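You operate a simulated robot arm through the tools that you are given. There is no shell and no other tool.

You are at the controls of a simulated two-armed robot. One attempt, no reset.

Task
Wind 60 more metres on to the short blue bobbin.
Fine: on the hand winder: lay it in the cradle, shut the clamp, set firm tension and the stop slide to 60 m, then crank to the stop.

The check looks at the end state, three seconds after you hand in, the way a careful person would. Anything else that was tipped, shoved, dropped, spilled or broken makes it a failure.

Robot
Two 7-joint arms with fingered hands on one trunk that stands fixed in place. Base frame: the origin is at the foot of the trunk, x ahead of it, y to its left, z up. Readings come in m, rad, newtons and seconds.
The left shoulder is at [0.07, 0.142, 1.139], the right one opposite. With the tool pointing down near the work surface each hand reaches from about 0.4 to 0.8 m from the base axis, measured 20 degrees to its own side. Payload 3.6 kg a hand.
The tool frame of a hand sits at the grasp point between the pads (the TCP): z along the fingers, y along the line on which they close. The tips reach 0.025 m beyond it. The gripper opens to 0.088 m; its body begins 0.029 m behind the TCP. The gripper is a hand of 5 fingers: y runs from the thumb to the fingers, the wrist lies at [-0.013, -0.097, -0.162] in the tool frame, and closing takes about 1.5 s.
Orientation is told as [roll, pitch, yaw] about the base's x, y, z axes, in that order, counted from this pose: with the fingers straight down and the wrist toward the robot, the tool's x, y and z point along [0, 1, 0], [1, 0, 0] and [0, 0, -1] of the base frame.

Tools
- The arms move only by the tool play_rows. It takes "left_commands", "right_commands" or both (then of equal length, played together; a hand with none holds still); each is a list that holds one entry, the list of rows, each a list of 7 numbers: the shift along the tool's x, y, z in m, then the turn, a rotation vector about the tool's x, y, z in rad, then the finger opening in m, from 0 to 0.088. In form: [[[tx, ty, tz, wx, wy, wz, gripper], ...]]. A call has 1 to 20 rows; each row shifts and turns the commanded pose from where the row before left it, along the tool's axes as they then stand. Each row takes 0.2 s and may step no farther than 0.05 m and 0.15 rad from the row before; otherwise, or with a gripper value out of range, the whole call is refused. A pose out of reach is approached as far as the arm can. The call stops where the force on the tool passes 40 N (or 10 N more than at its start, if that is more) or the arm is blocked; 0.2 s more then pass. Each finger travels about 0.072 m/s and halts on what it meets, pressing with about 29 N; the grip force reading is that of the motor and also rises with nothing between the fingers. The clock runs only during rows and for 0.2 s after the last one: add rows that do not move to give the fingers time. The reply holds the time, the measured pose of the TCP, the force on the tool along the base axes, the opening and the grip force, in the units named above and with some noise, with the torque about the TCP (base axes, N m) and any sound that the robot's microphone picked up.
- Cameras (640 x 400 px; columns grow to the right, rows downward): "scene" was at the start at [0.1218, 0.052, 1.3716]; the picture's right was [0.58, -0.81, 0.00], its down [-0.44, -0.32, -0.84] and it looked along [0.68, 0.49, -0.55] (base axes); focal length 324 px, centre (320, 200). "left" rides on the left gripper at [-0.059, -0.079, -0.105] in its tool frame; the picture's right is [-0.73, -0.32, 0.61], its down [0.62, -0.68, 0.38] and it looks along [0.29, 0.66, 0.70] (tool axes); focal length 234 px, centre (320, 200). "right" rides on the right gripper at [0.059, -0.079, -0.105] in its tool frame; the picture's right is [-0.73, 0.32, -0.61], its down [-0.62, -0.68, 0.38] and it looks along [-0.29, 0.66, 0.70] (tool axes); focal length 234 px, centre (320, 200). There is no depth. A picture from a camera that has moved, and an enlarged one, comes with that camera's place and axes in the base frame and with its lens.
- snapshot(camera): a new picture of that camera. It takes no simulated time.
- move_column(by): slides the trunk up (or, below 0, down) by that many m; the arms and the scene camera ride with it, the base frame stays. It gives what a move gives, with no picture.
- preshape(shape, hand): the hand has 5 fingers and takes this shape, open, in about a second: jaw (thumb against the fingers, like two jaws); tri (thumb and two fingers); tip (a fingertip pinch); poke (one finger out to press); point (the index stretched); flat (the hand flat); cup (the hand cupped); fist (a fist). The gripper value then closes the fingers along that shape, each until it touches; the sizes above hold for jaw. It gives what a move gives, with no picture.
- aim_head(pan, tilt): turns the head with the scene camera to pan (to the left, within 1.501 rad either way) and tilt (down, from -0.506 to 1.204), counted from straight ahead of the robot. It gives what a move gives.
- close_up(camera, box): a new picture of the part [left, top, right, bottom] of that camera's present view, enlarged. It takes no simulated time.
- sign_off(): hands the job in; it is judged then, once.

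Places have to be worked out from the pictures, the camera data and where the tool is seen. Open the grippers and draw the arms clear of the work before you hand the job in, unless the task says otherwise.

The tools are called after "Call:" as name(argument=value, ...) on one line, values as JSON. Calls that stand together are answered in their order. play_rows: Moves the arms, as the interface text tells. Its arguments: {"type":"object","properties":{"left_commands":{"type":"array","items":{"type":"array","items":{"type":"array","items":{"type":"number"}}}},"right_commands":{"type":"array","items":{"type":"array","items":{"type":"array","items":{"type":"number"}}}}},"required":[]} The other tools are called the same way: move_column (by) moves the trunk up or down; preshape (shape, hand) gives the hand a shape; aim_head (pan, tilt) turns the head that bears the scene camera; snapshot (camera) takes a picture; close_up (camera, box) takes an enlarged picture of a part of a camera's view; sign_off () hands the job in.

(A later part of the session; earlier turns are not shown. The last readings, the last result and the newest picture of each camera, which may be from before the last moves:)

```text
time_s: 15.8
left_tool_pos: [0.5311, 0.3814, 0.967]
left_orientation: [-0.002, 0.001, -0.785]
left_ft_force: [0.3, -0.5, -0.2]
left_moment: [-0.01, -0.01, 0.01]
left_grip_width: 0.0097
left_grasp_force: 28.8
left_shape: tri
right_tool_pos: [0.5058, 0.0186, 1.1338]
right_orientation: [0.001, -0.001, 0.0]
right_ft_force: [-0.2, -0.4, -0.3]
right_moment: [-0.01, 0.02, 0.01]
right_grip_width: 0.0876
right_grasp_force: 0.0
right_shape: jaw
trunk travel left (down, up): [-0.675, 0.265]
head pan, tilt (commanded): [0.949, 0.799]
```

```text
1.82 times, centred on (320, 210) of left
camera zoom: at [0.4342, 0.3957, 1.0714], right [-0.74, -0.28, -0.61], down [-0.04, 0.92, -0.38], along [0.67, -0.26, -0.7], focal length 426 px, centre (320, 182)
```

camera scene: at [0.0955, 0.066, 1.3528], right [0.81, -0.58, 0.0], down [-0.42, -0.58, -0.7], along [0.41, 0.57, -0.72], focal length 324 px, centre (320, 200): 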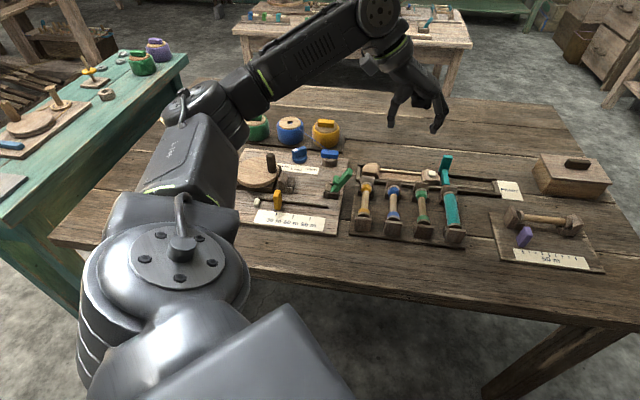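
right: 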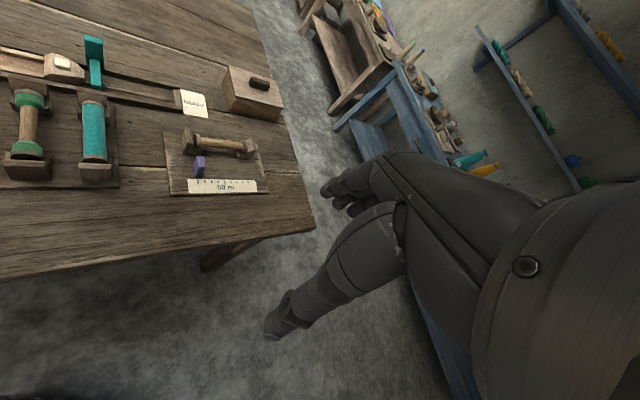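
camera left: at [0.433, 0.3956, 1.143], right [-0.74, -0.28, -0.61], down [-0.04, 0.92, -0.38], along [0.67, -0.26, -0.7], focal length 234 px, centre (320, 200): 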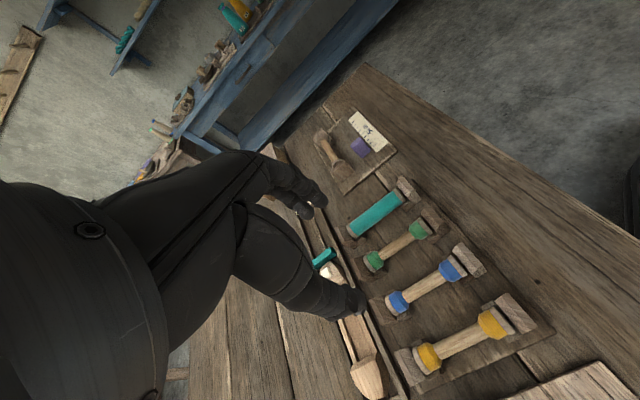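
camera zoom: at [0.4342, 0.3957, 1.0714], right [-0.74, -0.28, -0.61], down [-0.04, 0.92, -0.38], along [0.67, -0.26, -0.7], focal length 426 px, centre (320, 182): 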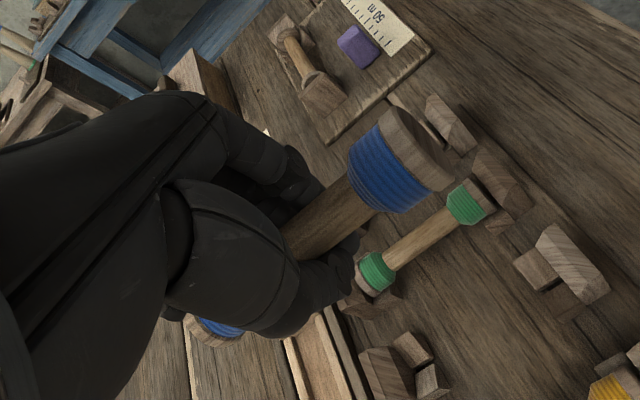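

The bobbin came out cleanly and hangs level and centred in the fingers. Before carrying it over I'll take very tight zooms of the cradle head and tail to get the seat limits right.

Call:
close_up(camera="scene", box=[272, 168, 304, 198])

Call:
close_up(camera="scene", box=[318, 165, 356, 203])

Call:
close_up(camera="scene", box=[375, 195, 410, 240])

```text
13.33 times, centred on (288, 183) of scene
camera zoom: at [0.0967, 0.0659, 1.3527], right [0.81, -0.58, 0.0], down [-0.42, -0.58, -0.7], along [0.41, 0.57, -0.72], focal length 4313 px, centre (747, 427)
```

zoom: 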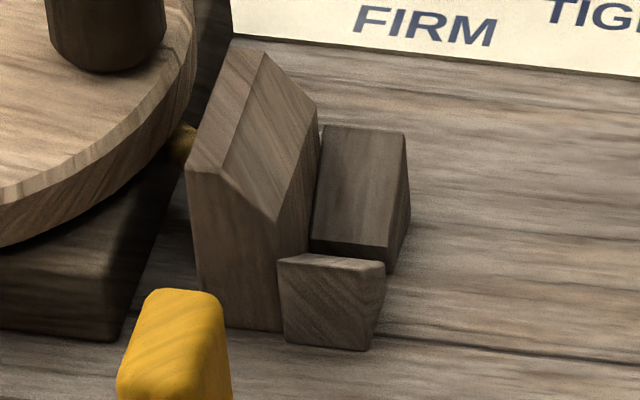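

```text
10.53 times, centred on (337, 184) of scene
camera zoom: at [0.0967, 0.0659, 1.3527], right [0.81, -0.58, 0.0], down [-0.42, -0.58, -0.7], along [0.41, 0.57, -0.72], focal length 3405 px, centre (141, 368)
```

zoom: 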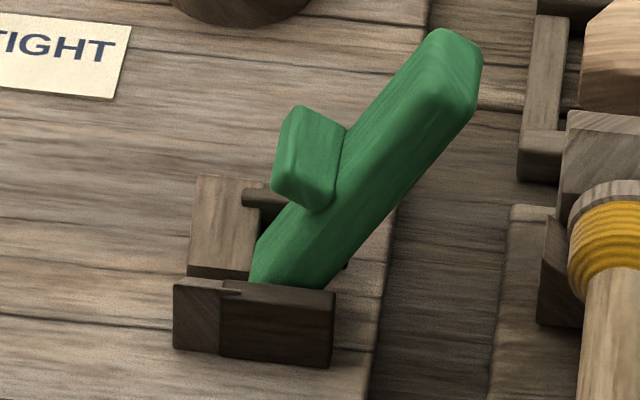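

```text
8.89 times, centred on (392, 218) of scene
camera zoom: at [0.0967, 0.0659, 1.3527], right [0.81, -0.58, 0.0], down [-0.42, -0.58, -0.7], along [0.41, 0.57, -0.72], focal length 2875 px, centre (-324, 44)
```

zoom: 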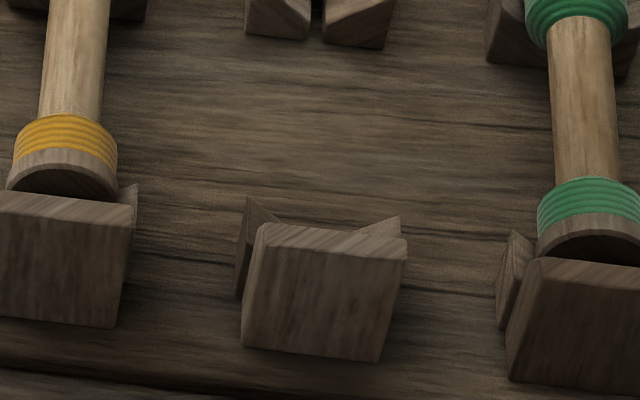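

I can now read the cradle clearly: head plate inner face at s≈-0.156 with a chamfered lead-in, V-blocks about 0.022 high, and tail V starting at s≈-0.061. The seat is about as long as the bobbin, so I'll measure the held bobbin's ends with the left camera.

Call:
close_up(camera="left", box=[330, 140, 410, 220])

Call:
close_up(camera="left", box=[230, 250, 290, 310])

Call:
close_up(camera="scene", box=[380, 130, 430, 180])

```text
5.00 times, centred on (370, 180) of left
camera zoom: at [0.4342, 0.3957, 1.0714], right [-0.74, -0.28, -0.61], down [-0.04, 0.92, -0.38], along [0.67, -0.26, -0.7], focal length 1171 px, centre (70, 300)
```

zoom: 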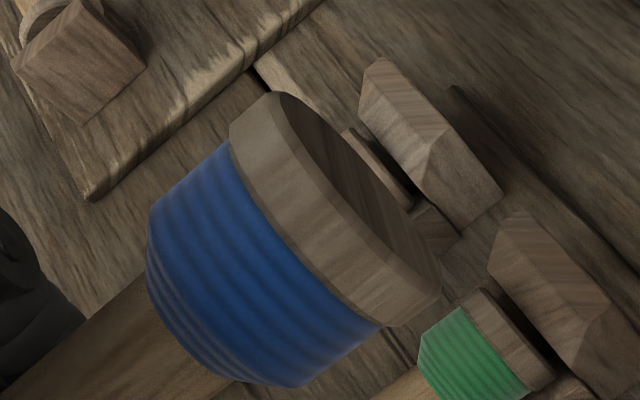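

```text
6.67 times, centred on (260, 280) of left
camera zoom: at [0.4342, 0.3957, 1.0714], right [-0.74, -0.28, -0.61], down [-0.04, 0.92, -0.38], along [0.67, -0.26, -0.7], focal length 1561 px, centre (720, -333)
```

zoom: 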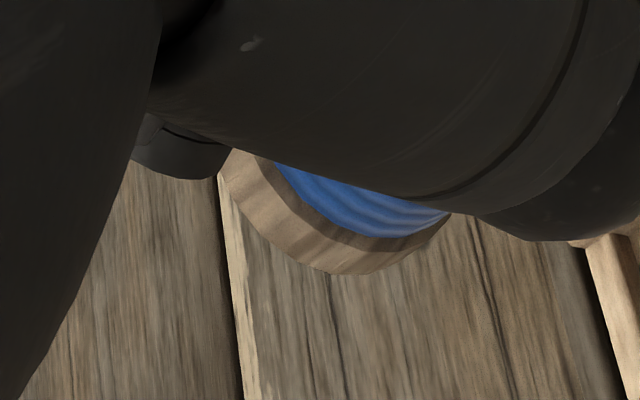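

```text
8.00 times, centred on (405, 155) of scene
camera zoom: at [0.0967, 0.0659, 1.3527], right [0.81, -0.58, 0.0], down [-0.42, -0.58, -0.7], along [0.41, 0.57, -0.72], focal length 2588 px, centre (-360, 560)
```

zoom: 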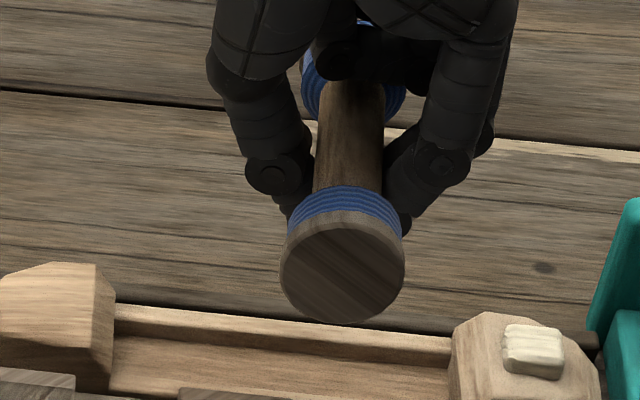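

Held bobbin length comes out near 0.101 m, so the seat has about ±2.5 mm to spare. The curled ring and little fingers might foul the head plate, so I'll turn the right hand in place to use its camera as a side view of the left hand.

Call:
play_rows(right_commands=[[[0, 0, 0, 0, 0, -0.131, 0.088], [0, 0, 0, 0, 0, -0.131, 0.088], [0, 0, 0, 0, 0, -0.131, 0.088], [0, 0, 0, 0, 0, -0.131, 0.088], [0, 0, 0, 0, 0, -0.131, 0.088], [0, 0, 0, 0, 0, -0.131, 0.088], [0, 0, 0, 0, 0, -0.131, 0.088], [0, 0, 0, 0, 0, -0.131, 0.088], [0, 0, 0, 0, 0, -0.131, 0.088], [0, 0, 0, 0, 0, -0.131, 0.088]]])

Call:
snapshot(camera="right")

```text
time_s: 18.0
left_tool_pos: [0.5322, 0.3836, 0.9669]
left_orientation: [-0.001, 0.0, -0.786]
left_ft_force: [0.2, -0.1, -0.5]
left_moment: [0.0, -0.02, -0.01]
left_grip_width: 0.0096
left_grasp_force: 28.7
left_shape: tri
right_tool_pos: [0.5055, 0.0192, 1.1336]
right_orientation: [0.0, 0.0, 1.314]
right_ft_force: [-0.5, 1.0, 0.3]
right_moment: [0.01, -0.03, 0.01]
right_grip_width: 0.0876
right_grasp_force: 0.1
right_shape: jaw
trunk travel left (down, up): [-0.675, 0.265]
head pan, tilt (commanded): [0.949, 0.799]
```

```text
taken
camera right: at [0.4283, -0.0434, 1.2383], right [0.78, 0.13, 0.61], down [0.43, -0.82, -0.38], along [0.45, 0.56, -0.7], focal length 234 px, centre (320, 200)
```

right: 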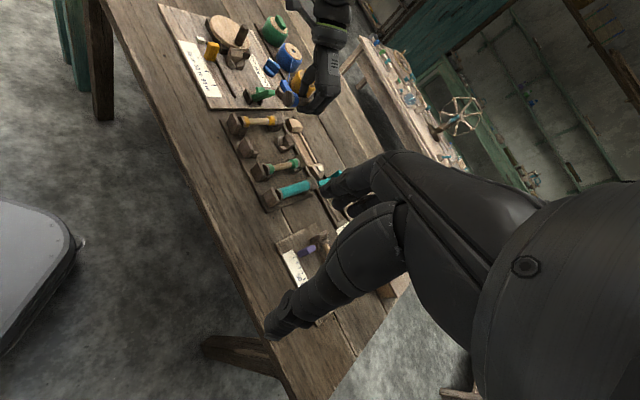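

The right camera sees the left hand. I'll zoom in on the hand and bobbin from this side.

Call:
close_up(camera="right", box=[260, 30, 360, 130])

Call:
close_up(camera="right", box=[180, 10, 310, 110])

```text
4.00 times, centred on (310, 80) of right
camera zoom: at [0.4283, -0.0434, 1.2383], right [0.78, 0.13, 0.61], down [0.43, -0.82, -0.38], along [0.45, 0.56, -0.7], focal length 937 px, centre (360, 680)
```

zoom: 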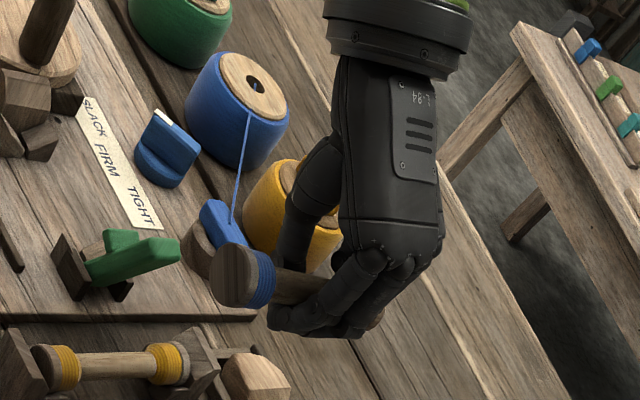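

```text
4.00 times, centred on (245, 60) of right
camera zoom: at [0.4283, -0.0434, 1.2383], right [0.78, 0.13, 0.61], down [0.43, -0.82, -0.38], along [0.45, 0.56, -0.7], focal length 937 px, centre (620, 760)
```

zoom: 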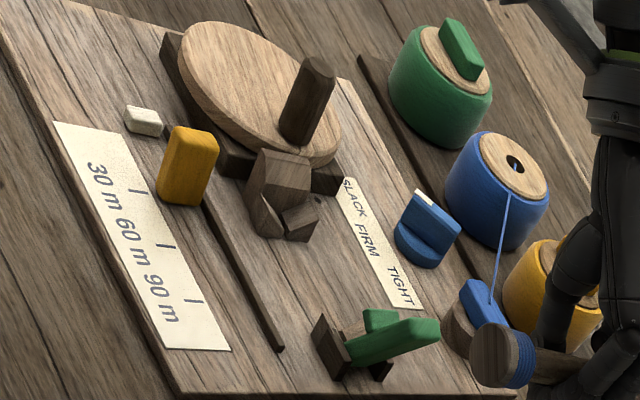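

The curled fingers stay behind the index and middle and don't hang lower, and the tips meeting the board limits me to TCP≈0.82, which clears the head plate. I'll turn the bobbin 90° to yaw +45° up here and then carry it over the cradle.

Call:
play_rows(left_commands=[[[0, 0, 0, 0, 0, -0.131, 0.0], [0, 0, 0, 0, 0, -0.131, 0.0], [0, 0, 0, 0, 0, -0.131, 0.0], [0, 0, 0, 0, 0, -0.131, 0.0], [0, 0, 0, 0, 0, -0.131, 0.0], [0, 0, 0, 0, 0, -0.131, 0.0], [0, 0, 0, 0, 0, -0.131, 0.0], [0, 0, 0, 0, 0, -0.131, 0.0], [0, 0, 0, 0, 0, -0.131, 0.0], [0, 0, 0, 0, 0, -0.131, 0.0], [0, 0, 0, 0, 0, -0.131, 0.0], [0, 0, 0, 0, 0, -0.131, 0.0], [0, 0, 0, 0, 0, 0, 0.0]]])

Call:
snapshot(camera="scene")

```text
time_s: 20.8
left_tool_pos: [0.5317, 0.3841, 0.9675]
left_orientation: [0.0, 0.001, 0.789]
left_ft_force: [-0.4, -0.8, -0.4]
left_moment: [0.03, -0.03, -0.03]
left_grip_width: 0.0097
left_grasp_force: 28.7
left_shape: tri
right_tool_pos: [0.5063, 0.019, 1.1336]
right_orientation: [0.0, 0.001, 1.31]
right_ft_force: [0.1, -0.3, 0.0]
right_moment: [0.02, -0.03, -0.05]
right_grip_width: 0.0875
right_grasp_force: 0.0
right_shape: jaw
trunk travel left (down, up): [-0.675, 0.265]
head pan, tilt (commanded): [0.949, 0.799]
```

```text
taken
camera scene: at [0.0963, 0.0662, 1.3527], right [0.81, -0.58, 0.0], down [-0.42, -0.58, -0.7], along [0.41, 0.57, -0.72], focal length 324 px, centre (320, 200)
```

scene: 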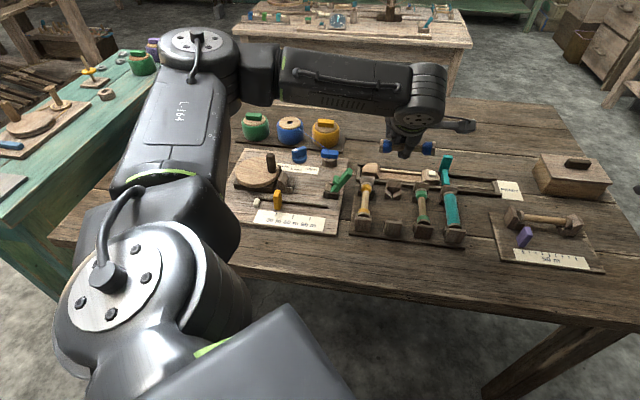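

The bobbin now runs along the cradle axis. I'll translate it to above the cradle at the same height.

Call:
play_rows(left_commands=[[[0.0346, 0.0051, 0, 0, 0, 0, 0.0], [0.0346, 0.0051, 0, 0, 0, 0, 0.0], [0.0346, 0.0051, 0, 0, 0, 0, 0.0], [0.0346, 0.0051, 0, 0, 0, 0, 0.0], [0.0346, 0.0051, 0, 0, 0, 0, 0.0], [0.0345, 0.0052, 0, 0, 0, 0.003, 0.0], [0, 0, 0, 0, 0, 0, 0.0]]])

Call:
snapshot(camera="scene")

Call:
close_up(camera="right", box=[180, 0, 320, 110])

Call:
snapshot(camera="left")

```text
time_s: 22.4
left_tool_pos: [0.4086, 0.5521, 0.9665]
left_orientation: [0.0, 0.0, 0.785]
left_ft_force: [0.3, -0.5, 0.1]
left_moment: [0.03, 0.01, 0.03]
left_grip_width: 0.0097
left_grasp_force: 28.5
left_shape: tri
right_tool_pos: [0.5061, 0.0185, 1.1343]
right_orientation: [0.0, 0.001, 1.311]
right_ft_force: [0.4, -0.5, -0.2]
right_moment: [-0.02, 0.02, 0.0]
right_grip_width: 0.0877
right_grasp_force: 0.1
right_shape: jaw
trunk travel left (down, up): [-0.675, 0.265]
head pan, tilt (commanded): [0.949, 0.799]
```

```text
taken
camera scene: at [0.0972, 0.0656, 1.3527], right [0.81, -0.58, 0.0], down [-0.42, -0.58, -0.7], along [0.41, 0.57, -0.72], focal length 324 px, centre (320, 200)
```

scene: 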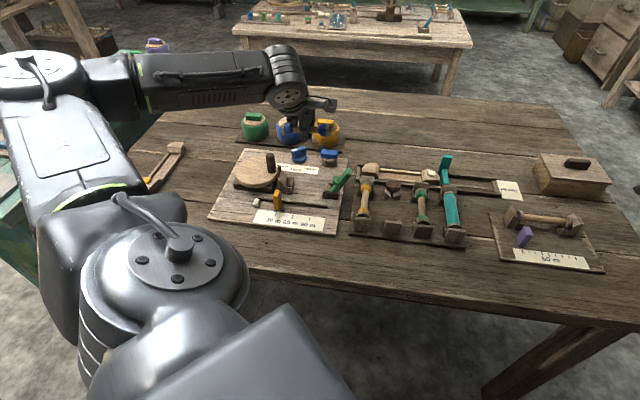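

```text
3.64 times, centred on (250, 55) of right
camera zoom: at [0.4287, -0.0435, 1.238], right [0.79, 0.13, 0.61], down [0.43, -0.82, -0.38], along [0.45, 0.56, -0.7], focal length 852 px, centre (574, 727)
```

zoom: 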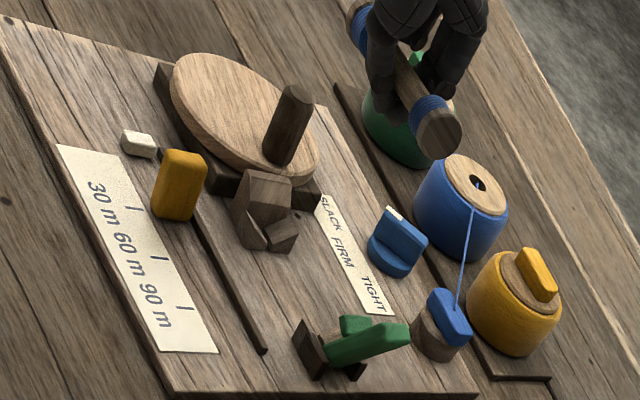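

```text
taken
camera left: at [0.3932, 0.4526, 1.0701], right [0.28, -0.74, -0.61], down [-0.92, -0.04, -0.38], along [0.26, 0.67, -0.7], focal length 234 px, centre (320, 200)
```

left: 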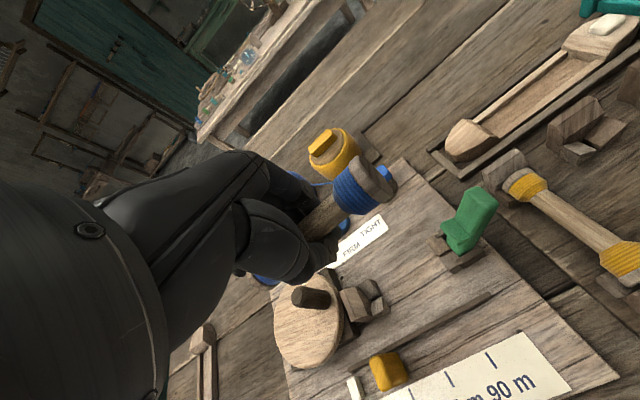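

The hand reads s=-0.1015, r=0.679, within about 1 mm of my target. I'll descend to z≈0.88 with a small correction and look at the alignment over the cradle.

Call:
play_rows(left_commands=[[[0.0005, -0.0005, 0.025, 0, 0, 0, 0.0], [0.0005, -0.0005, 0.025, 0, 0, 0, 0.0], [0, 0, 0.025, 0, 0, 0, 0.0], [0, 0, 0.012, 0, 0, 0, 0.0], [0, 0, 0, 0, 0, 0, 0.0]]])

Call:
close_up(camera="scene", box=[230, 110, 360, 210])

Call:
close_up(camera="right", box=[190, 0, 320, 110])

Call:
close_up(camera="left", box=[220, 130, 480, 330])

```text
time_s: 23.6
left_tool_pos: [0.4052, 0.553, 0.88]
left_orientation: [-0.001, -0.001, 0.783]
left_ft_force: [0.1, -0.3, 0.3]
left_moment: [-0.03, -0.03, 0.01]
left_grip_width: 0.0096
left_grasp_force: 29.0
left_shape: tri
right_tool_pos: [0.5068, 0.0195, 1.1347]
right_orientation: [0.0, 0.0, 1.31]
right_ft_force: [-0.7, -0.4, -0.4]
right_moment: [-0.01, 0.01, -0.05]
right_grip_width: 0.0878
right_grasp_force: 0.0
right_shape: jaw
trunk travel left (down, up): [-0.675, 0.265]
head pan, tilt (commanded): [0.949, 0.799]
```

```text
4.00 times, centred on (295, 160) of scene
camera zoom: at [0.0964, 0.0657, 1.3528], right [0.81, -0.58, 0.0], down [-0.42, -0.58, -0.7], along [0.41, 0.57, -0.72], focal length 1294 px, centre (420, 360)
```

zoom: 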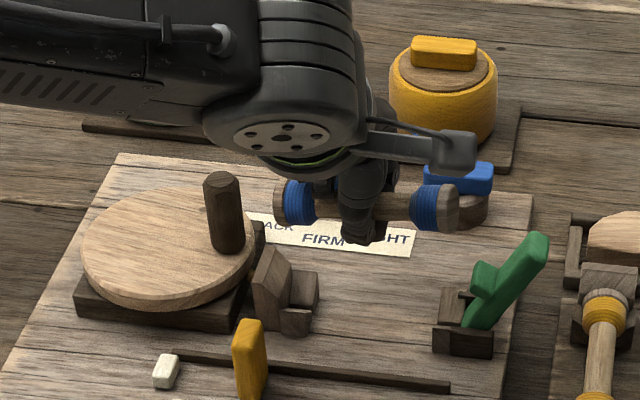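

```text
3.64 times, centred on (255, 55) of right
camera zoom: at [0.428, -0.0434, 1.2383], right [0.78, 0.13, 0.61], down [0.43, -0.82, -0.38], along [0.45, 0.56, -0.7], focal length 852 px, centre (556, 727)
```

zoom: 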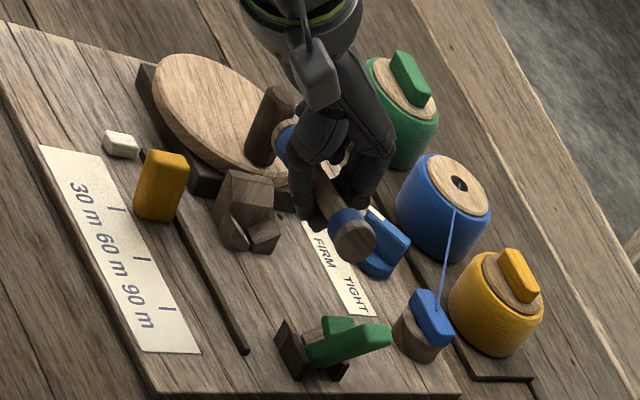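

```text
2.00 times, centred on (350, 230) of left
camera zoom: at [0.3901, 0.4537, 0.9843], right [0.28, -0.74, -0.61], down [-0.92, -0.04, -0.38], along [0.26, 0.67, -0.7], focal length 468 px, centre (260, 140)
```

zoom: 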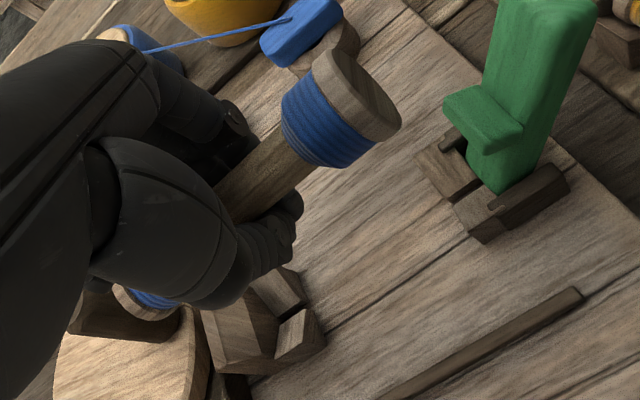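

The bobbin is visible whole from the head camera. I'll zoom tightly to check its level and its ends relative to the head plate and tail.

Call:
close_up(camera="scene", box=[280, 140, 350, 200])

Call:
close_up(camera="right", box=[225, 20, 285, 90])

```text
6.67 times, centred on (315, 170) of scene
camera zoom: at [0.0964, 0.0657, 1.3528], right [0.81, -0.58, 0.0], down [-0.42, -0.58, -0.7], along [0.41, 0.57, -0.72], focal length 2156 px, centre (353, 400)
```

zoom: 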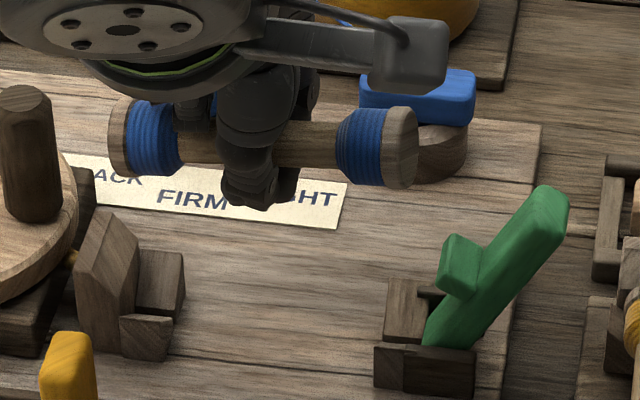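

```text
5.71 times, centred on (255, 55) of right
camera zoom: at [0.428, -0.0434, 1.2383], right [0.78, 0.13, 0.61], down [0.43, -0.82, -0.38], along [0.45, 0.56, -0.7], focal length 1338 px, centre (691, 1029)
```

zoom: 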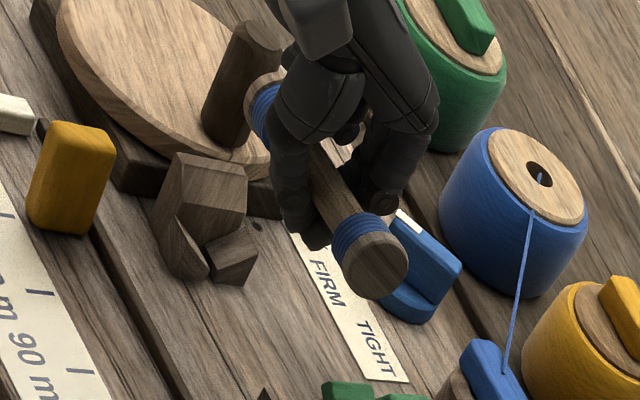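

The bobbin is well centred along the cradle (ends at s≈-0.152 and -0.0545), but it sits about 5° nose-down toward the head. I'll roll the hand +0.09 rad about tool y to level it, then lower to z≈0.84.

Call:
play_rows(left_commands=[[[0, 0, 0, 0, 0.045, 0, 0.0], [0, 0, 0, 0, 0.045, 0, 0.0], [0, 0, 0, 0, 0, 0, 0.0]]])

Call:
close_up(camera="scene", box=[280, 140, 350, 200])

```text
time_s: 24.4
left_tool_pos: [0.4048, 0.5522, 0.8807]
left_orientation: [0.092, -0.002, 0.784]
left_ft_force: [-0.2, -0.5, -0.4]
left_moment: [-0.02, 0.03, 0.0]
left_grip_width: 0.0095
left_grasp_force: 28.9
left_shape: tri
right_tool_pos: [0.5058, 0.0181, 1.1333]
right_orientation: [0.0, 0.0, 1.311]
right_ft_force: [-0.5, 0.5, 0.2]
right_moment: [-0.02, 0.02, -0.02]
right_grip_width: 0.0878
right_grasp_force: 0.2
right_shape: jaw
trunk travel left (down, up): [-0.675, 0.265]
head pan, tilt (commanded): [0.949, 0.799]
```

```text
6.67 times, centred on (315, 170) of scene
camera zoom: at [0.0963, 0.0658, 1.3527], right [0.81, -0.58, 0.0], down [-0.42, -0.58, -0.7], along [0.41, 0.57, -0.72], focal length 2156 px, centre (353, 400)
```

zoom: 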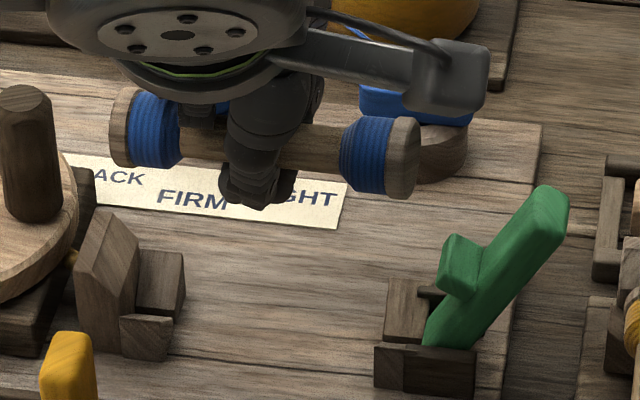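

Level now, with the slope matching a horizontal bobbin. I'll lower to z≈0.84 and recheck the end clearances.

Call:
play_rows(left_commands=[[[0, 0, 0.015, 0, 0, 0, 0.0], [0, 0, 0.015, 0, 0, 0, 0.0], [0, 0, 0.01, 0, 0, 0, 0.0], [0, 0, 0, 0, 0, 0, 0.0]]])

Call:
close_up(camera="scene", box=[275, 140, 345, 200])

Call:
close_up(camera="right", box=[215, 20, 285, 100])

Call:
close_up(camera="left", box=[220, 130, 480, 330])

```text
time_s: 25.4
left_tool_pos: [0.4022, 0.553, 0.8406]
left_orientation: [0.09, -0.001, 0.785]
left_ft_force: [0.5, 0.2, 1.2]
left_moment: [0.0, -0.01, -0.01]
left_grip_width: 0.0093
left_grasp_force: 29.0
left_shape: tri
right_tool_pos: [0.5071, 0.0183, 1.1347]
right_orientation: [0.002, -0.001, 1.31]
right_ft_force: [0.2, 0.4, -0.1]
right_moment: [-0.01, -0.04, 0.01]
right_grip_width: 0.0875
right_grasp_force: 0.0
right_shape: jaw
trunk travel left (down, up): [-0.675, 0.265]
head pan, tilt (commanded): [0.949, 0.799]
```

```text
6.67 times, centred on (310, 170) of scene
camera zoom: at [0.0964, 0.0657, 1.3527], right [0.81, -0.58, 0.0], down [-0.42, -0.58, -0.7], along [0.41, 0.57, -0.72], focal length 2156 px, centre (387, 400)
```

zoom: 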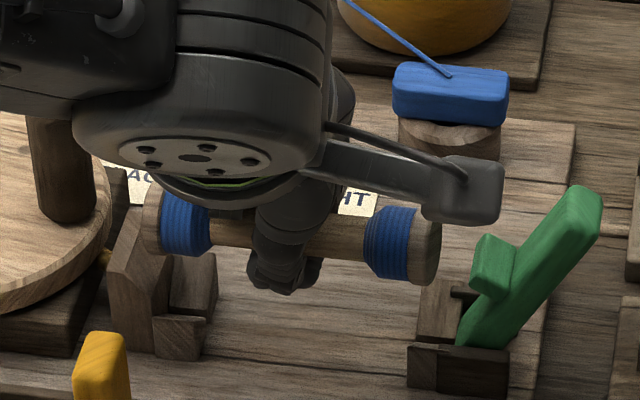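

```text
5.00 times, centred on (250, 60) of right
camera zoom: at [0.428, -0.0434, 1.2383], right [0.78, 0.13, 0.61], down [0.43, -0.82, -0.38], along [0.45, 0.56, -0.7], focal length 1171 px, centre (670, 900)
```

zoom: 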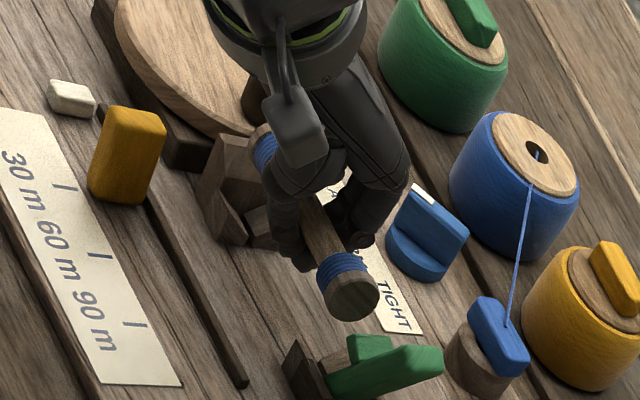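

```text
2.00 times, centred on (350, 230) of left
camera zoom: at [0.3939, 0.4486, 0.9385], right [0.24, -0.7, -0.67], down [-0.95, -0.02, -0.33], along [0.22, 0.71, -0.67], focal length 468 px, centre (260, 140)
```

zoom: 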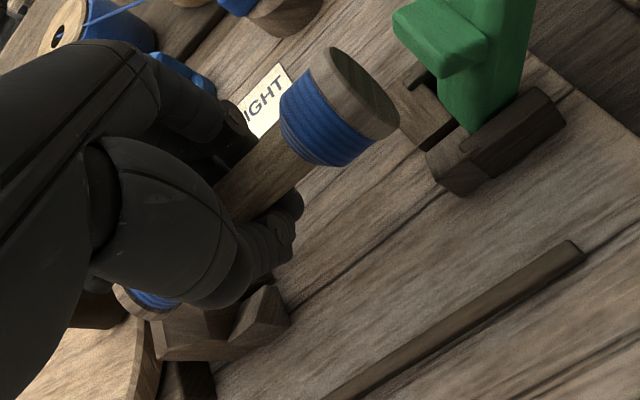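

The tilted tool axis moved the hand about 3 mm toward the head as it descended. I'll shift it back (s +0.003, r +0.002) and then lower truly vertically in small steps, compensating for the tilt.

Call:
play_rows(left_commands=[[[-0.003, 0.002, 0, 0, 0, 0, 0.0], [-0.0005, 0, 0.005, 0, 0, 0, 0.0], [-0.0005, 0, 0.005, 0, 0, 0, 0.0], [0, 0, 0, 0, 0, 0, 0.0]]])

Call:
close_up(camera="scene", box=[275, 140, 345, 200])

Call:
close_up(camera="right", box=[215, 20, 285, 100])

```text
time_s: 26.4
left_tool_pos: [0.4046, 0.5533, 0.8306]
left_orientation: [0.09, 0.001, 0.785]
left_ft_force: [0.0, 0.0, 0.4]
left_moment: [0.01, -0.01, 0.04]
left_grip_width: 0.0095
left_grasp_force: 28.6
left_shape: tri
right_tool_pos: [0.5053, 0.0182, 1.1332]
right_orientation: [-0.002, 0.002, 1.309]
right_ft_force: [0.7, -0.3, 0.1]
right_moment: [0.03, 0.0, -0.01]
right_grip_width: 0.0876
right_grasp_force: 0.1
right_shape: jaw
trunk travel left (down, up): [-0.675, 0.265]
head pan, tilt (commanded): [0.949, 0.799]
```

```text
6.67 times, centred on (310, 170) of scene
camera zoom: at [0.0965, 0.0657, 1.3527], right [0.81, -0.58, 0.0], down [-0.42, -0.58, -0.7], along [0.41, 0.57, -0.72], focal length 2156 px, centre (387, 400)
```

zoom: 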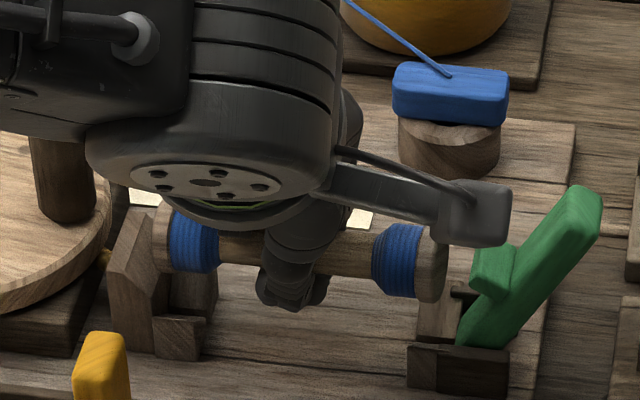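

```text
5.00 times, centred on (250, 60) of right
camera zoom: at [0.4281, -0.0433, 1.2383], right [0.78, 0.13, 0.61], down [0.43, -0.82, -0.38], along [0.45, 0.56, -0.7], focal length 1171 px, centre (670, 900)
```

zoom: 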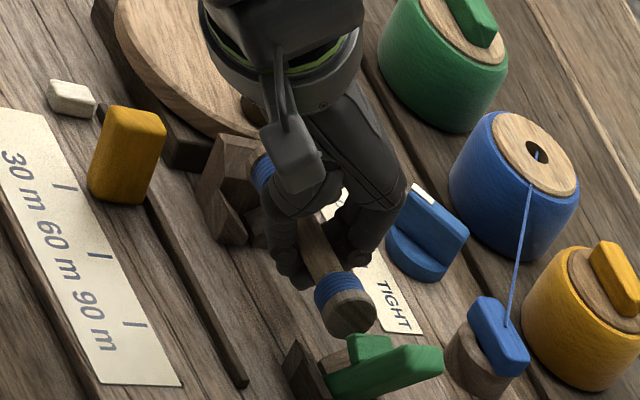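

The ends now sit at about s=-0.151 and -0.055, centred in the seat, with no contact force. I'll continue down in 2.5 mm steps toward z≈0.82.

Call:
play_rows(left_commands=[[[-0.0003, 0, 0.003, 0, 0, 0, 0.0], [-0.0003, 0, 0.003, 0, 0, 0, 0.0], [-0.0002, 0, 0.0025, 0, 0, 0, 0.0], [0, 0, 0, 0, 0, 0, 0.0]]])

Call:
close_up(camera="scene", box=[275, 140, 345, 200])

Call:
close_up(camera="left", box=[220, 130, 480, 330])

```text
time_s: 27.4
left_tool_pos: [0.405, 0.5526, 0.823]
left_orientation: [0.092, 0.0, 0.785]
left_ft_force: [0.9, -1.1, 0.3]
left_moment: [0.01, 0.0, -0.02]
left_grip_width: 0.0095
left_grasp_force: 29.3
left_shape: tri
right_tool_pos: [0.507, 0.0185, 1.1338]
right_orientation: [0.001, 0.001, 1.31]
right_ft_force: [0.4, 0.1, 0.4]
right_moment: [-0.05, 0.02, 0.01]
right_grip_width: 0.0876
right_grasp_force: 0.0
right_shape: jaw
trunk travel left (down, up): [-0.675, 0.265]
head pan, tilt (commanded): [0.949, 0.799]
```

```text
6.67 times, centred on (310, 170) of scene
camera zoom: at [0.0967, 0.0655, 1.3527], right [0.81, -0.58, 0.0], down [-0.42, -0.58, -0.7], along [0.41, 0.57, -0.72], focal length 2156 px, centre (387, 400)
```

zoom: 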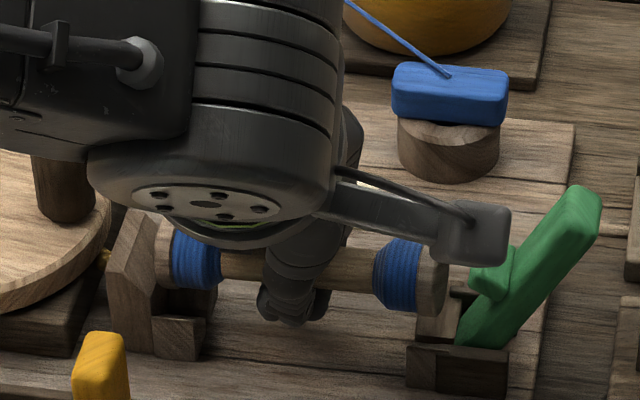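

```text
2.00 times, centred on (350, 230) of left
camera zoom: at [0.3975, 0.4484, 0.9206], right [0.24, -0.7, -0.67], down [-0.95, -0.02, -0.33], along [0.22, 0.71, -0.67], focal length 468 px, centre (260, 140)
```

zoom: 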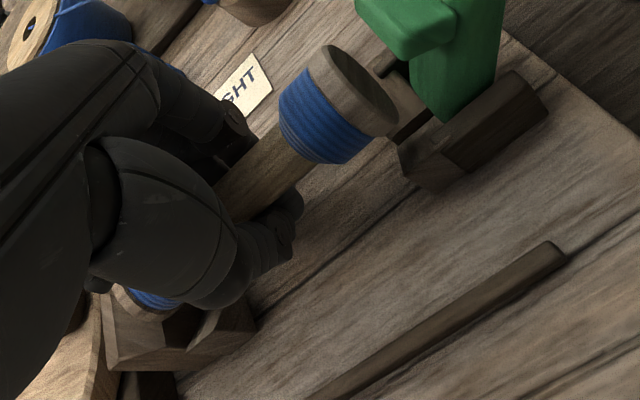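

Still free at z=0.823. I'll keep lowering in 2 mm steps until I feel contact.

Call:
play_rows(left_commands=[[[-0.0002, 0, 0.002, 0, 0, 0, 0.0], [-0.0002, 0, 0.002, 0, 0, 0, 0.0], [0, 0, 0, 0, 0, 0, 0.0]]])

Call:
close_up(camera="scene", box=[275, 140, 345, 200])

```text
time_s: 28.2
left_tool_pos: [0.4058, 0.5535, 0.8182]
left_orientation: [0.09, 0.001, 0.784]
left_ft_force: [-0.6, -0.5, -0.2]
left_moment: [-0.02, -0.04, 0.01]
left_grip_width: 0.0096
left_grasp_force: 29.2
left_shape: tri
right_tool_pos: [0.5053, 0.0198, 1.1344]
right_orientation: [0.001, -0.001, 1.309]
right_ft_force: [0.3, -0.5, -0.7]
right_moment: [0.02, 0.03, 0.0]
right_grip_width: 0.0877
right_grasp_force: 0.2
right_shape: jaw
trunk travel left (down, up): [-0.675, 0.265]
head pan, tilt (commanded): [0.949, 0.799]
```

```text
6.67 times, centred on (310, 170) of scene
camera zoom: at [0.0964, 0.0657, 1.3527], right [0.81, -0.58, 0.0], down [-0.42, -0.58, -0.7], along [0.41, 0.57, -0.72], focal length 2156 px, centre (387, 400)
```

zoom: 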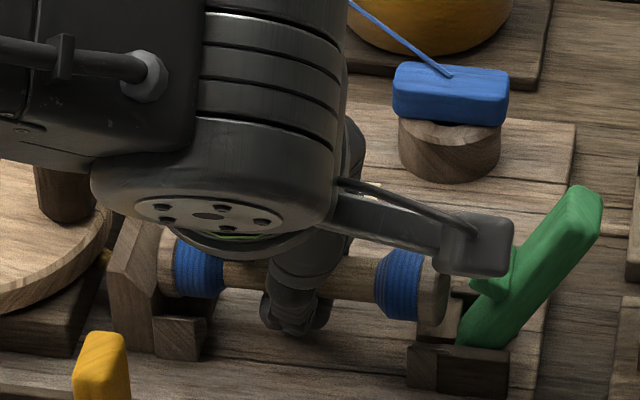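

No contact yet at 0.818; the right end is still at s≈-0.055. Continuing down 4 mm more.

Call:
play_rows(left_commands=[[[-0.0002, 0, 0.002, 0, 0, 0, 0.0], [-0.0002, 0, 0.002, 0, 0, 0, 0.0], [0, 0, 0, 0, 0, 0, 0.0]]])

Call:
close_up(camera="scene", box=[275, 150, 345, 200])

Call:
close_up(camera="left", box=[220, 130, 480, 330])

```text
time_s: 29.0
left_tool_pos: [0.4068, 0.5531, 0.815]
left_orientation: [0.09, -0.002, 0.784]
left_ft_force: [-0.2, -1.2, 5.0]
left_moment: [0.18, 0.12, 0.05]
left_grip_width: 0.0096
left_grasp_force: 29.1
left_shape: tri
right_tool_pos: [0.5047, 0.0178, 1.1348]
right_orientation: [0.0, -0.002, 1.31]
right_ft_force: [0.4, -0.6, -0.4]
right_moment: [0.0, 0.0, -0.03]
right_grip_width: 0.0877
right_grasp_force: 0.1
right_shape: jaw
trunk travel left (down, up): [-0.675, 0.265]
head pan, tilt (commanded): [0.949, 0.799]
```

```text
8.00 times, centred on (310, 175) of scene
camera zoom: at [0.096, 0.0647, 1.3529], right [0.81, -0.58, 0.0], down [-0.42, -0.58, -0.7], along [0.41, 0.57, -0.72], focal length 2588 px, centre (400, 400)
```

zoom: 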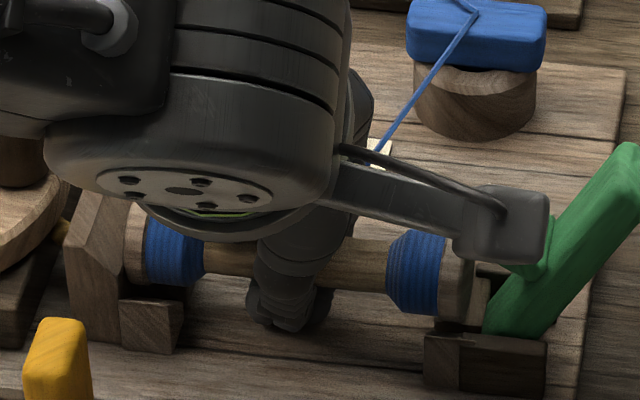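

```text
2.00 times, centred on (350, 230) of left
camera zoom: at [0.3972, 0.4478, 0.9131], right [0.24, -0.7, -0.67], down [-0.94, -0.02, -0.33], along [0.22, 0.71, -0.67], focal length 468 px, centre (260, 140)
```

zoom: 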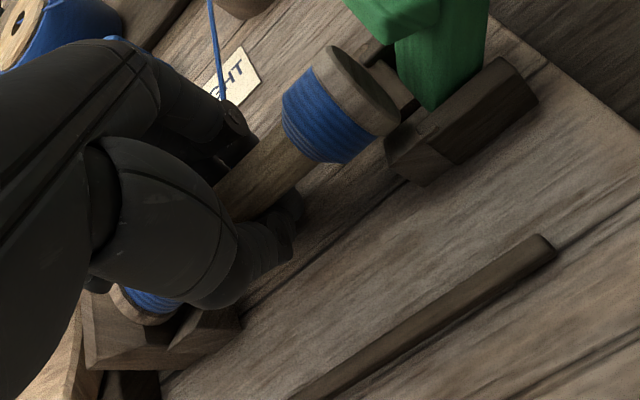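

Contact of 5 N, and a thread now runs from the feed tab to the bobbin, so the winder has accepted it in the cradle. I'll open the fingers slowly and only as far as needed.

Call:
play_rows(left_commands=[[[0, 0, 0, 0, 0, 0, 0.012], [0, 0, 0, 0, 0, 0, 0.018], [0, 0, 0, 0, 0, 0, 0.026], [0, 0, 0, 0, 0, 0, 0.034], [0, 0, 0, 0, 0, 0, 0.042], [0, 0, 0, 0, 0, 0, 0.046], [0, 0, 0, 0, 0, 0, 0.046]]])

Call:
close_up(camera="scene", box=[275, 150, 345, 200])

Call:
close_up(camera="left", box=[220, 130, 480, 330])

Call:
close_up(camera="right", box=[215, 20, 285, 100])

```text
time_s: 30.6
left_tool_pos: [0.4039, 0.5519, 0.8152]
left_orientation: [0.089, -0.001, 0.785]
left_ft_force: [0.0, -1.9, 12.7]
left_moment: [-0.02, -0.06, 0.0]
left_grip_width: 0.0421
left_grasp_force: 0.1
left_shape: tri
right_tool_pos: [0.5053, 0.0178, 1.1349]
right_orientation: [-0.001, -0.002, 1.31]
right_ft_force: [0.3, -0.2, 0.2]
right_moment: [0.01, 0.02, 0.02]
right_grip_width: 0.0875
right_grasp_force: 0.0
right_shape: jaw
trunk travel left (down, up): [-0.675, 0.265]
head pan, tilt (commanded): [0.949, 0.799]
```

```text
8.00 times, centred on (310, 175) of scene
camera zoom: at [0.0948, 0.0636, 1.353], right [0.81, -0.58, 0.0], down [-0.42, -0.58, -0.7], along [0.41, 0.57, -0.72], focal length 2588 px, centre (400, 400)
```

zoom: 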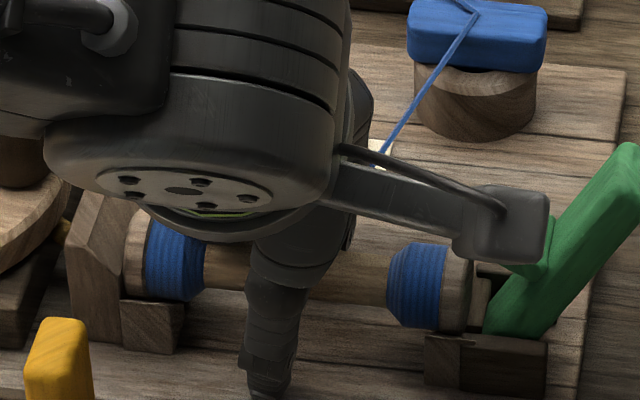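

```text
2.00 times, centred on (350, 230) of left
camera zoom: at [0.3965, 0.4471, 0.9139], right [0.24, -0.7, -0.67], down [-0.94, -0.02, -0.33], along [0.22, 0.71, -0.67], focal length 468 px, centre (260, 140)
```

zoom: 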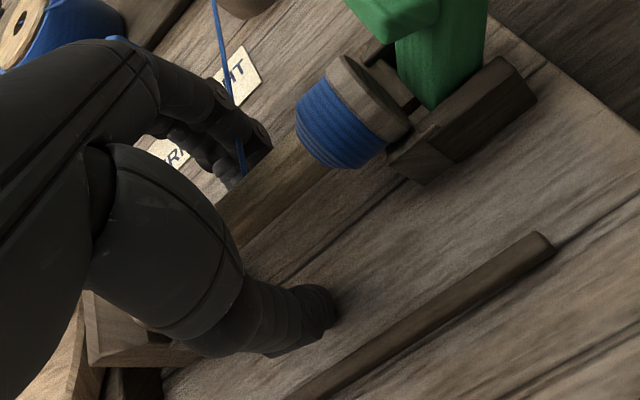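

```text
5.00 times, centred on (250, 60) of right
camera zoom: at [0.4266, -0.0452, 1.2388], right [0.78, 0.12, 0.61], down [0.43, -0.82, -0.38], along [0.45, 0.56, -0.69], focal length 1171 px, centre (670, 900)
```

zoom: 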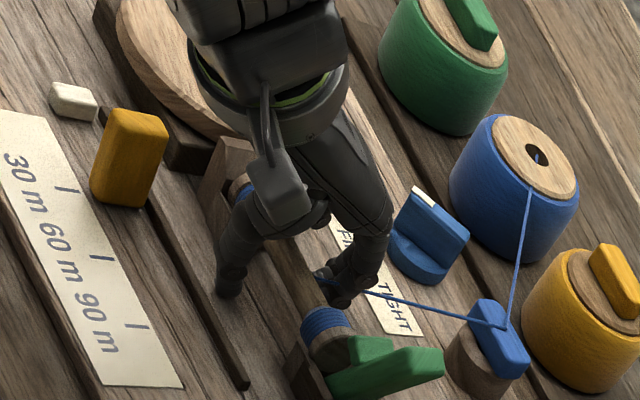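

The bobbin has settled into the V-blocks with the thread attached; the 12.7 N is just the thumb tip on the board. I'll lift straight up with the same opening and clear the area.

Call:
play_rows(left_commands=[[[0.0003, 0, -0.003, 0, 0, 0, 0.046], [0.0005, 0, -0.006, 0, 0, 0, 0.048], [0.001, 0, -0.012, 0, 0, 0, 0.05], [0.0018, 0, -0.02, 0, 0, 0, 0.05], [0.0018, 0, -0.02, 0, 0, 0, 0.05], [0.0027, 0, -0.03, 0, 0, 0, 0.05], [0.0027, 0, -0.03, 0, 0, 0, 0.05], [0.0027, 0, -0.03, 0, -0.045, 0, 0.05], [0, 0, -0.03, 0, -0.045, 0, 0.05], [0, 0, 0, 0, 0, 0, 0.05]]])

Call:
close_up(camera="scene", box=[200, 140, 360, 240])

Call:
close_up(camera="right", box=[180, 0, 320, 110])

```text
time_s: 32.8
left_tool_pos: [0.4039, 0.5515, 0.995]
left_orientation: [0.001, 0.0, 0.784]
left_ft_force: [-0.3, 0.6, -0.6]
left_moment: [-0.03, 0.0, 0.02]
left_grip_width: 0.0497
left_grasp_force: 0.0
left_shape: tri
right_tool_pos: [0.5062, 0.0201, 1.1336]
right_orientation: [0.0, -0.001, 1.311]
right_ft_force: [0.0, -0.2, 0.4]
right_moment: [0.0, 0.01, 0.0]
right_grip_width: 0.0877
right_grasp_force: 0.1
right_shape: jaw
trunk travel left (down, up): [-0.675, 0.265]
head pan, tilt (commanded): [0.949, 0.799]
```

```text
4.00 times, centred on (280, 190) of scene
camera zoom: at [0.0969, 0.066, 1.3527], right [0.81, -0.58, 0.0], down [-0.42, -0.58, -0.7], along [0.41, 0.57, -0.72], focal length 1294 px, centre (480, 240)
```

zoom: 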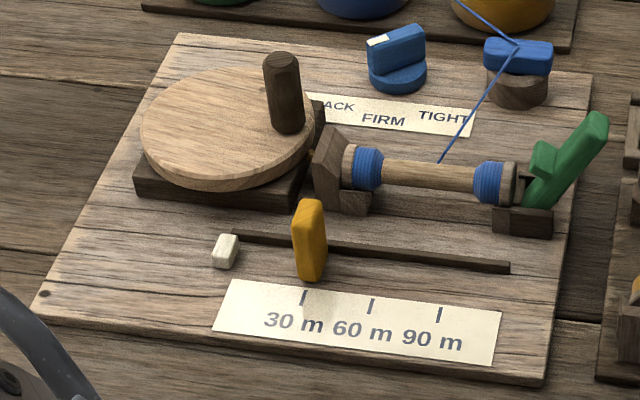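

```text
3.64 times, centred on (250, 55) of right
camera zoom: at [0.4285, -0.043, 1.2381], right [0.78, 0.13, 0.61], down [0.43, -0.82, -0.38], along [0.45, 0.56, -0.7], focal length 852 px, centre (574, 727)
```

zoom: 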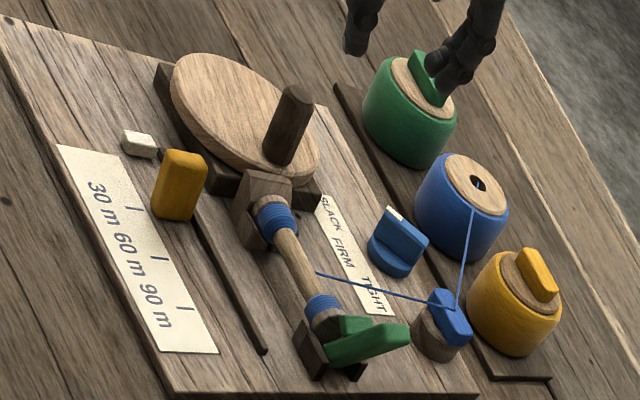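

The bobbin is seated in the cradle with the thread on it and nothing else has moved. Now the clamp: close look at the lever.

Call:
close_up(camera="scene", box=[312, 160, 360, 205])

Call:
close_up(camera="right", box=[235, 65, 295, 110])

Call:
snapshot(camera="left")

Call:
close_up(camera="scene", box=[272, 165, 312, 200])

```text
8.89 times, centred on (336, 182) of scene
camera zoom: at [0.0969, 0.066, 1.3527], right [0.81, -0.58, 0.0], down [-0.42, -0.58, -0.7], along [0.41, 0.57, -0.72], focal length 2875 px, centre (178, 356)
```

zoom: 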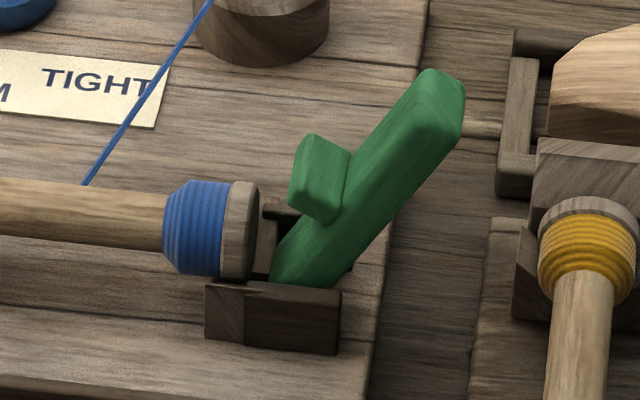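

```text
8.89 times, centred on (265, 88) of right
camera zoom: at [0.4285, -0.043, 1.2381], right [0.78, 0.13, 0.61], down [0.43, -0.82, -0.38], along [0.45, 0.56, -0.7], focal length 2082 px, centre (809, 1200)
```

zoom: 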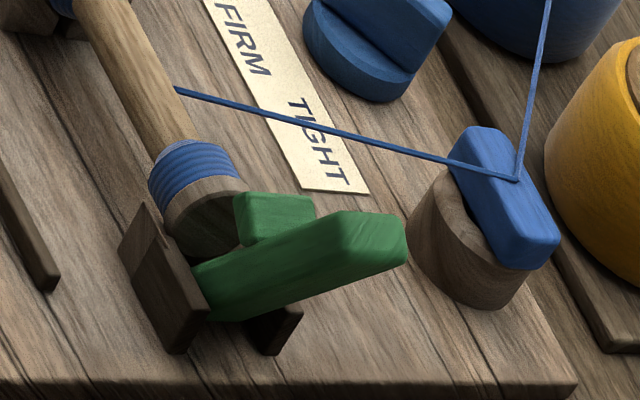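

```text
taken
camera left: at [0.3903, 0.4535, 1.0989], right [0.28, -0.74, -0.61], down [-0.92, -0.04, -0.38], along [0.26, 0.67, -0.7], focal length 234 px, centre (320, 200)
```

left: 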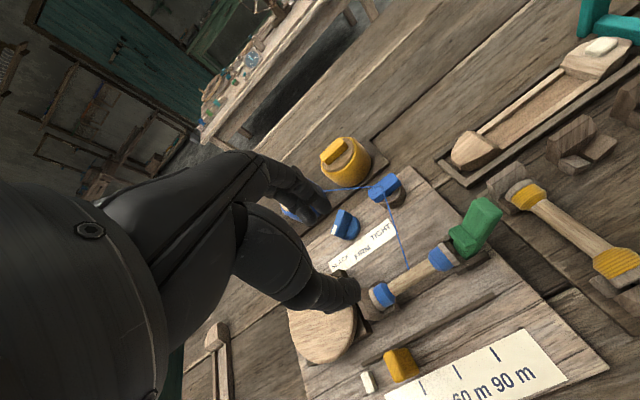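

```text
11.43 times, centred on (292, 182) of scene
camera zoom: at [0.0969, 0.066, 1.3527], right [0.81, -0.58, 0.0], down [-0.42, -0.58, -0.7], along [0.41, 0.57, -0.72], focal length 3697 px, centre (640, 400)
```

zoom: 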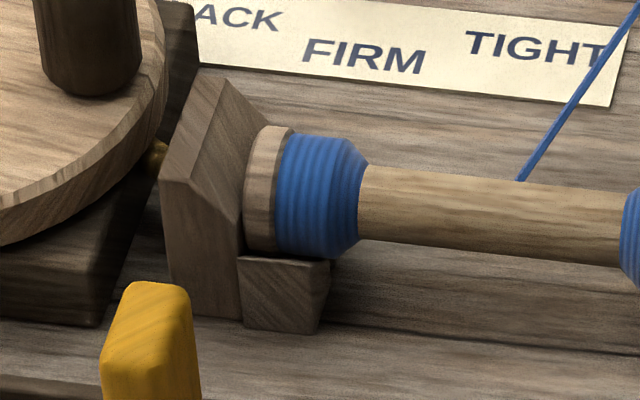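

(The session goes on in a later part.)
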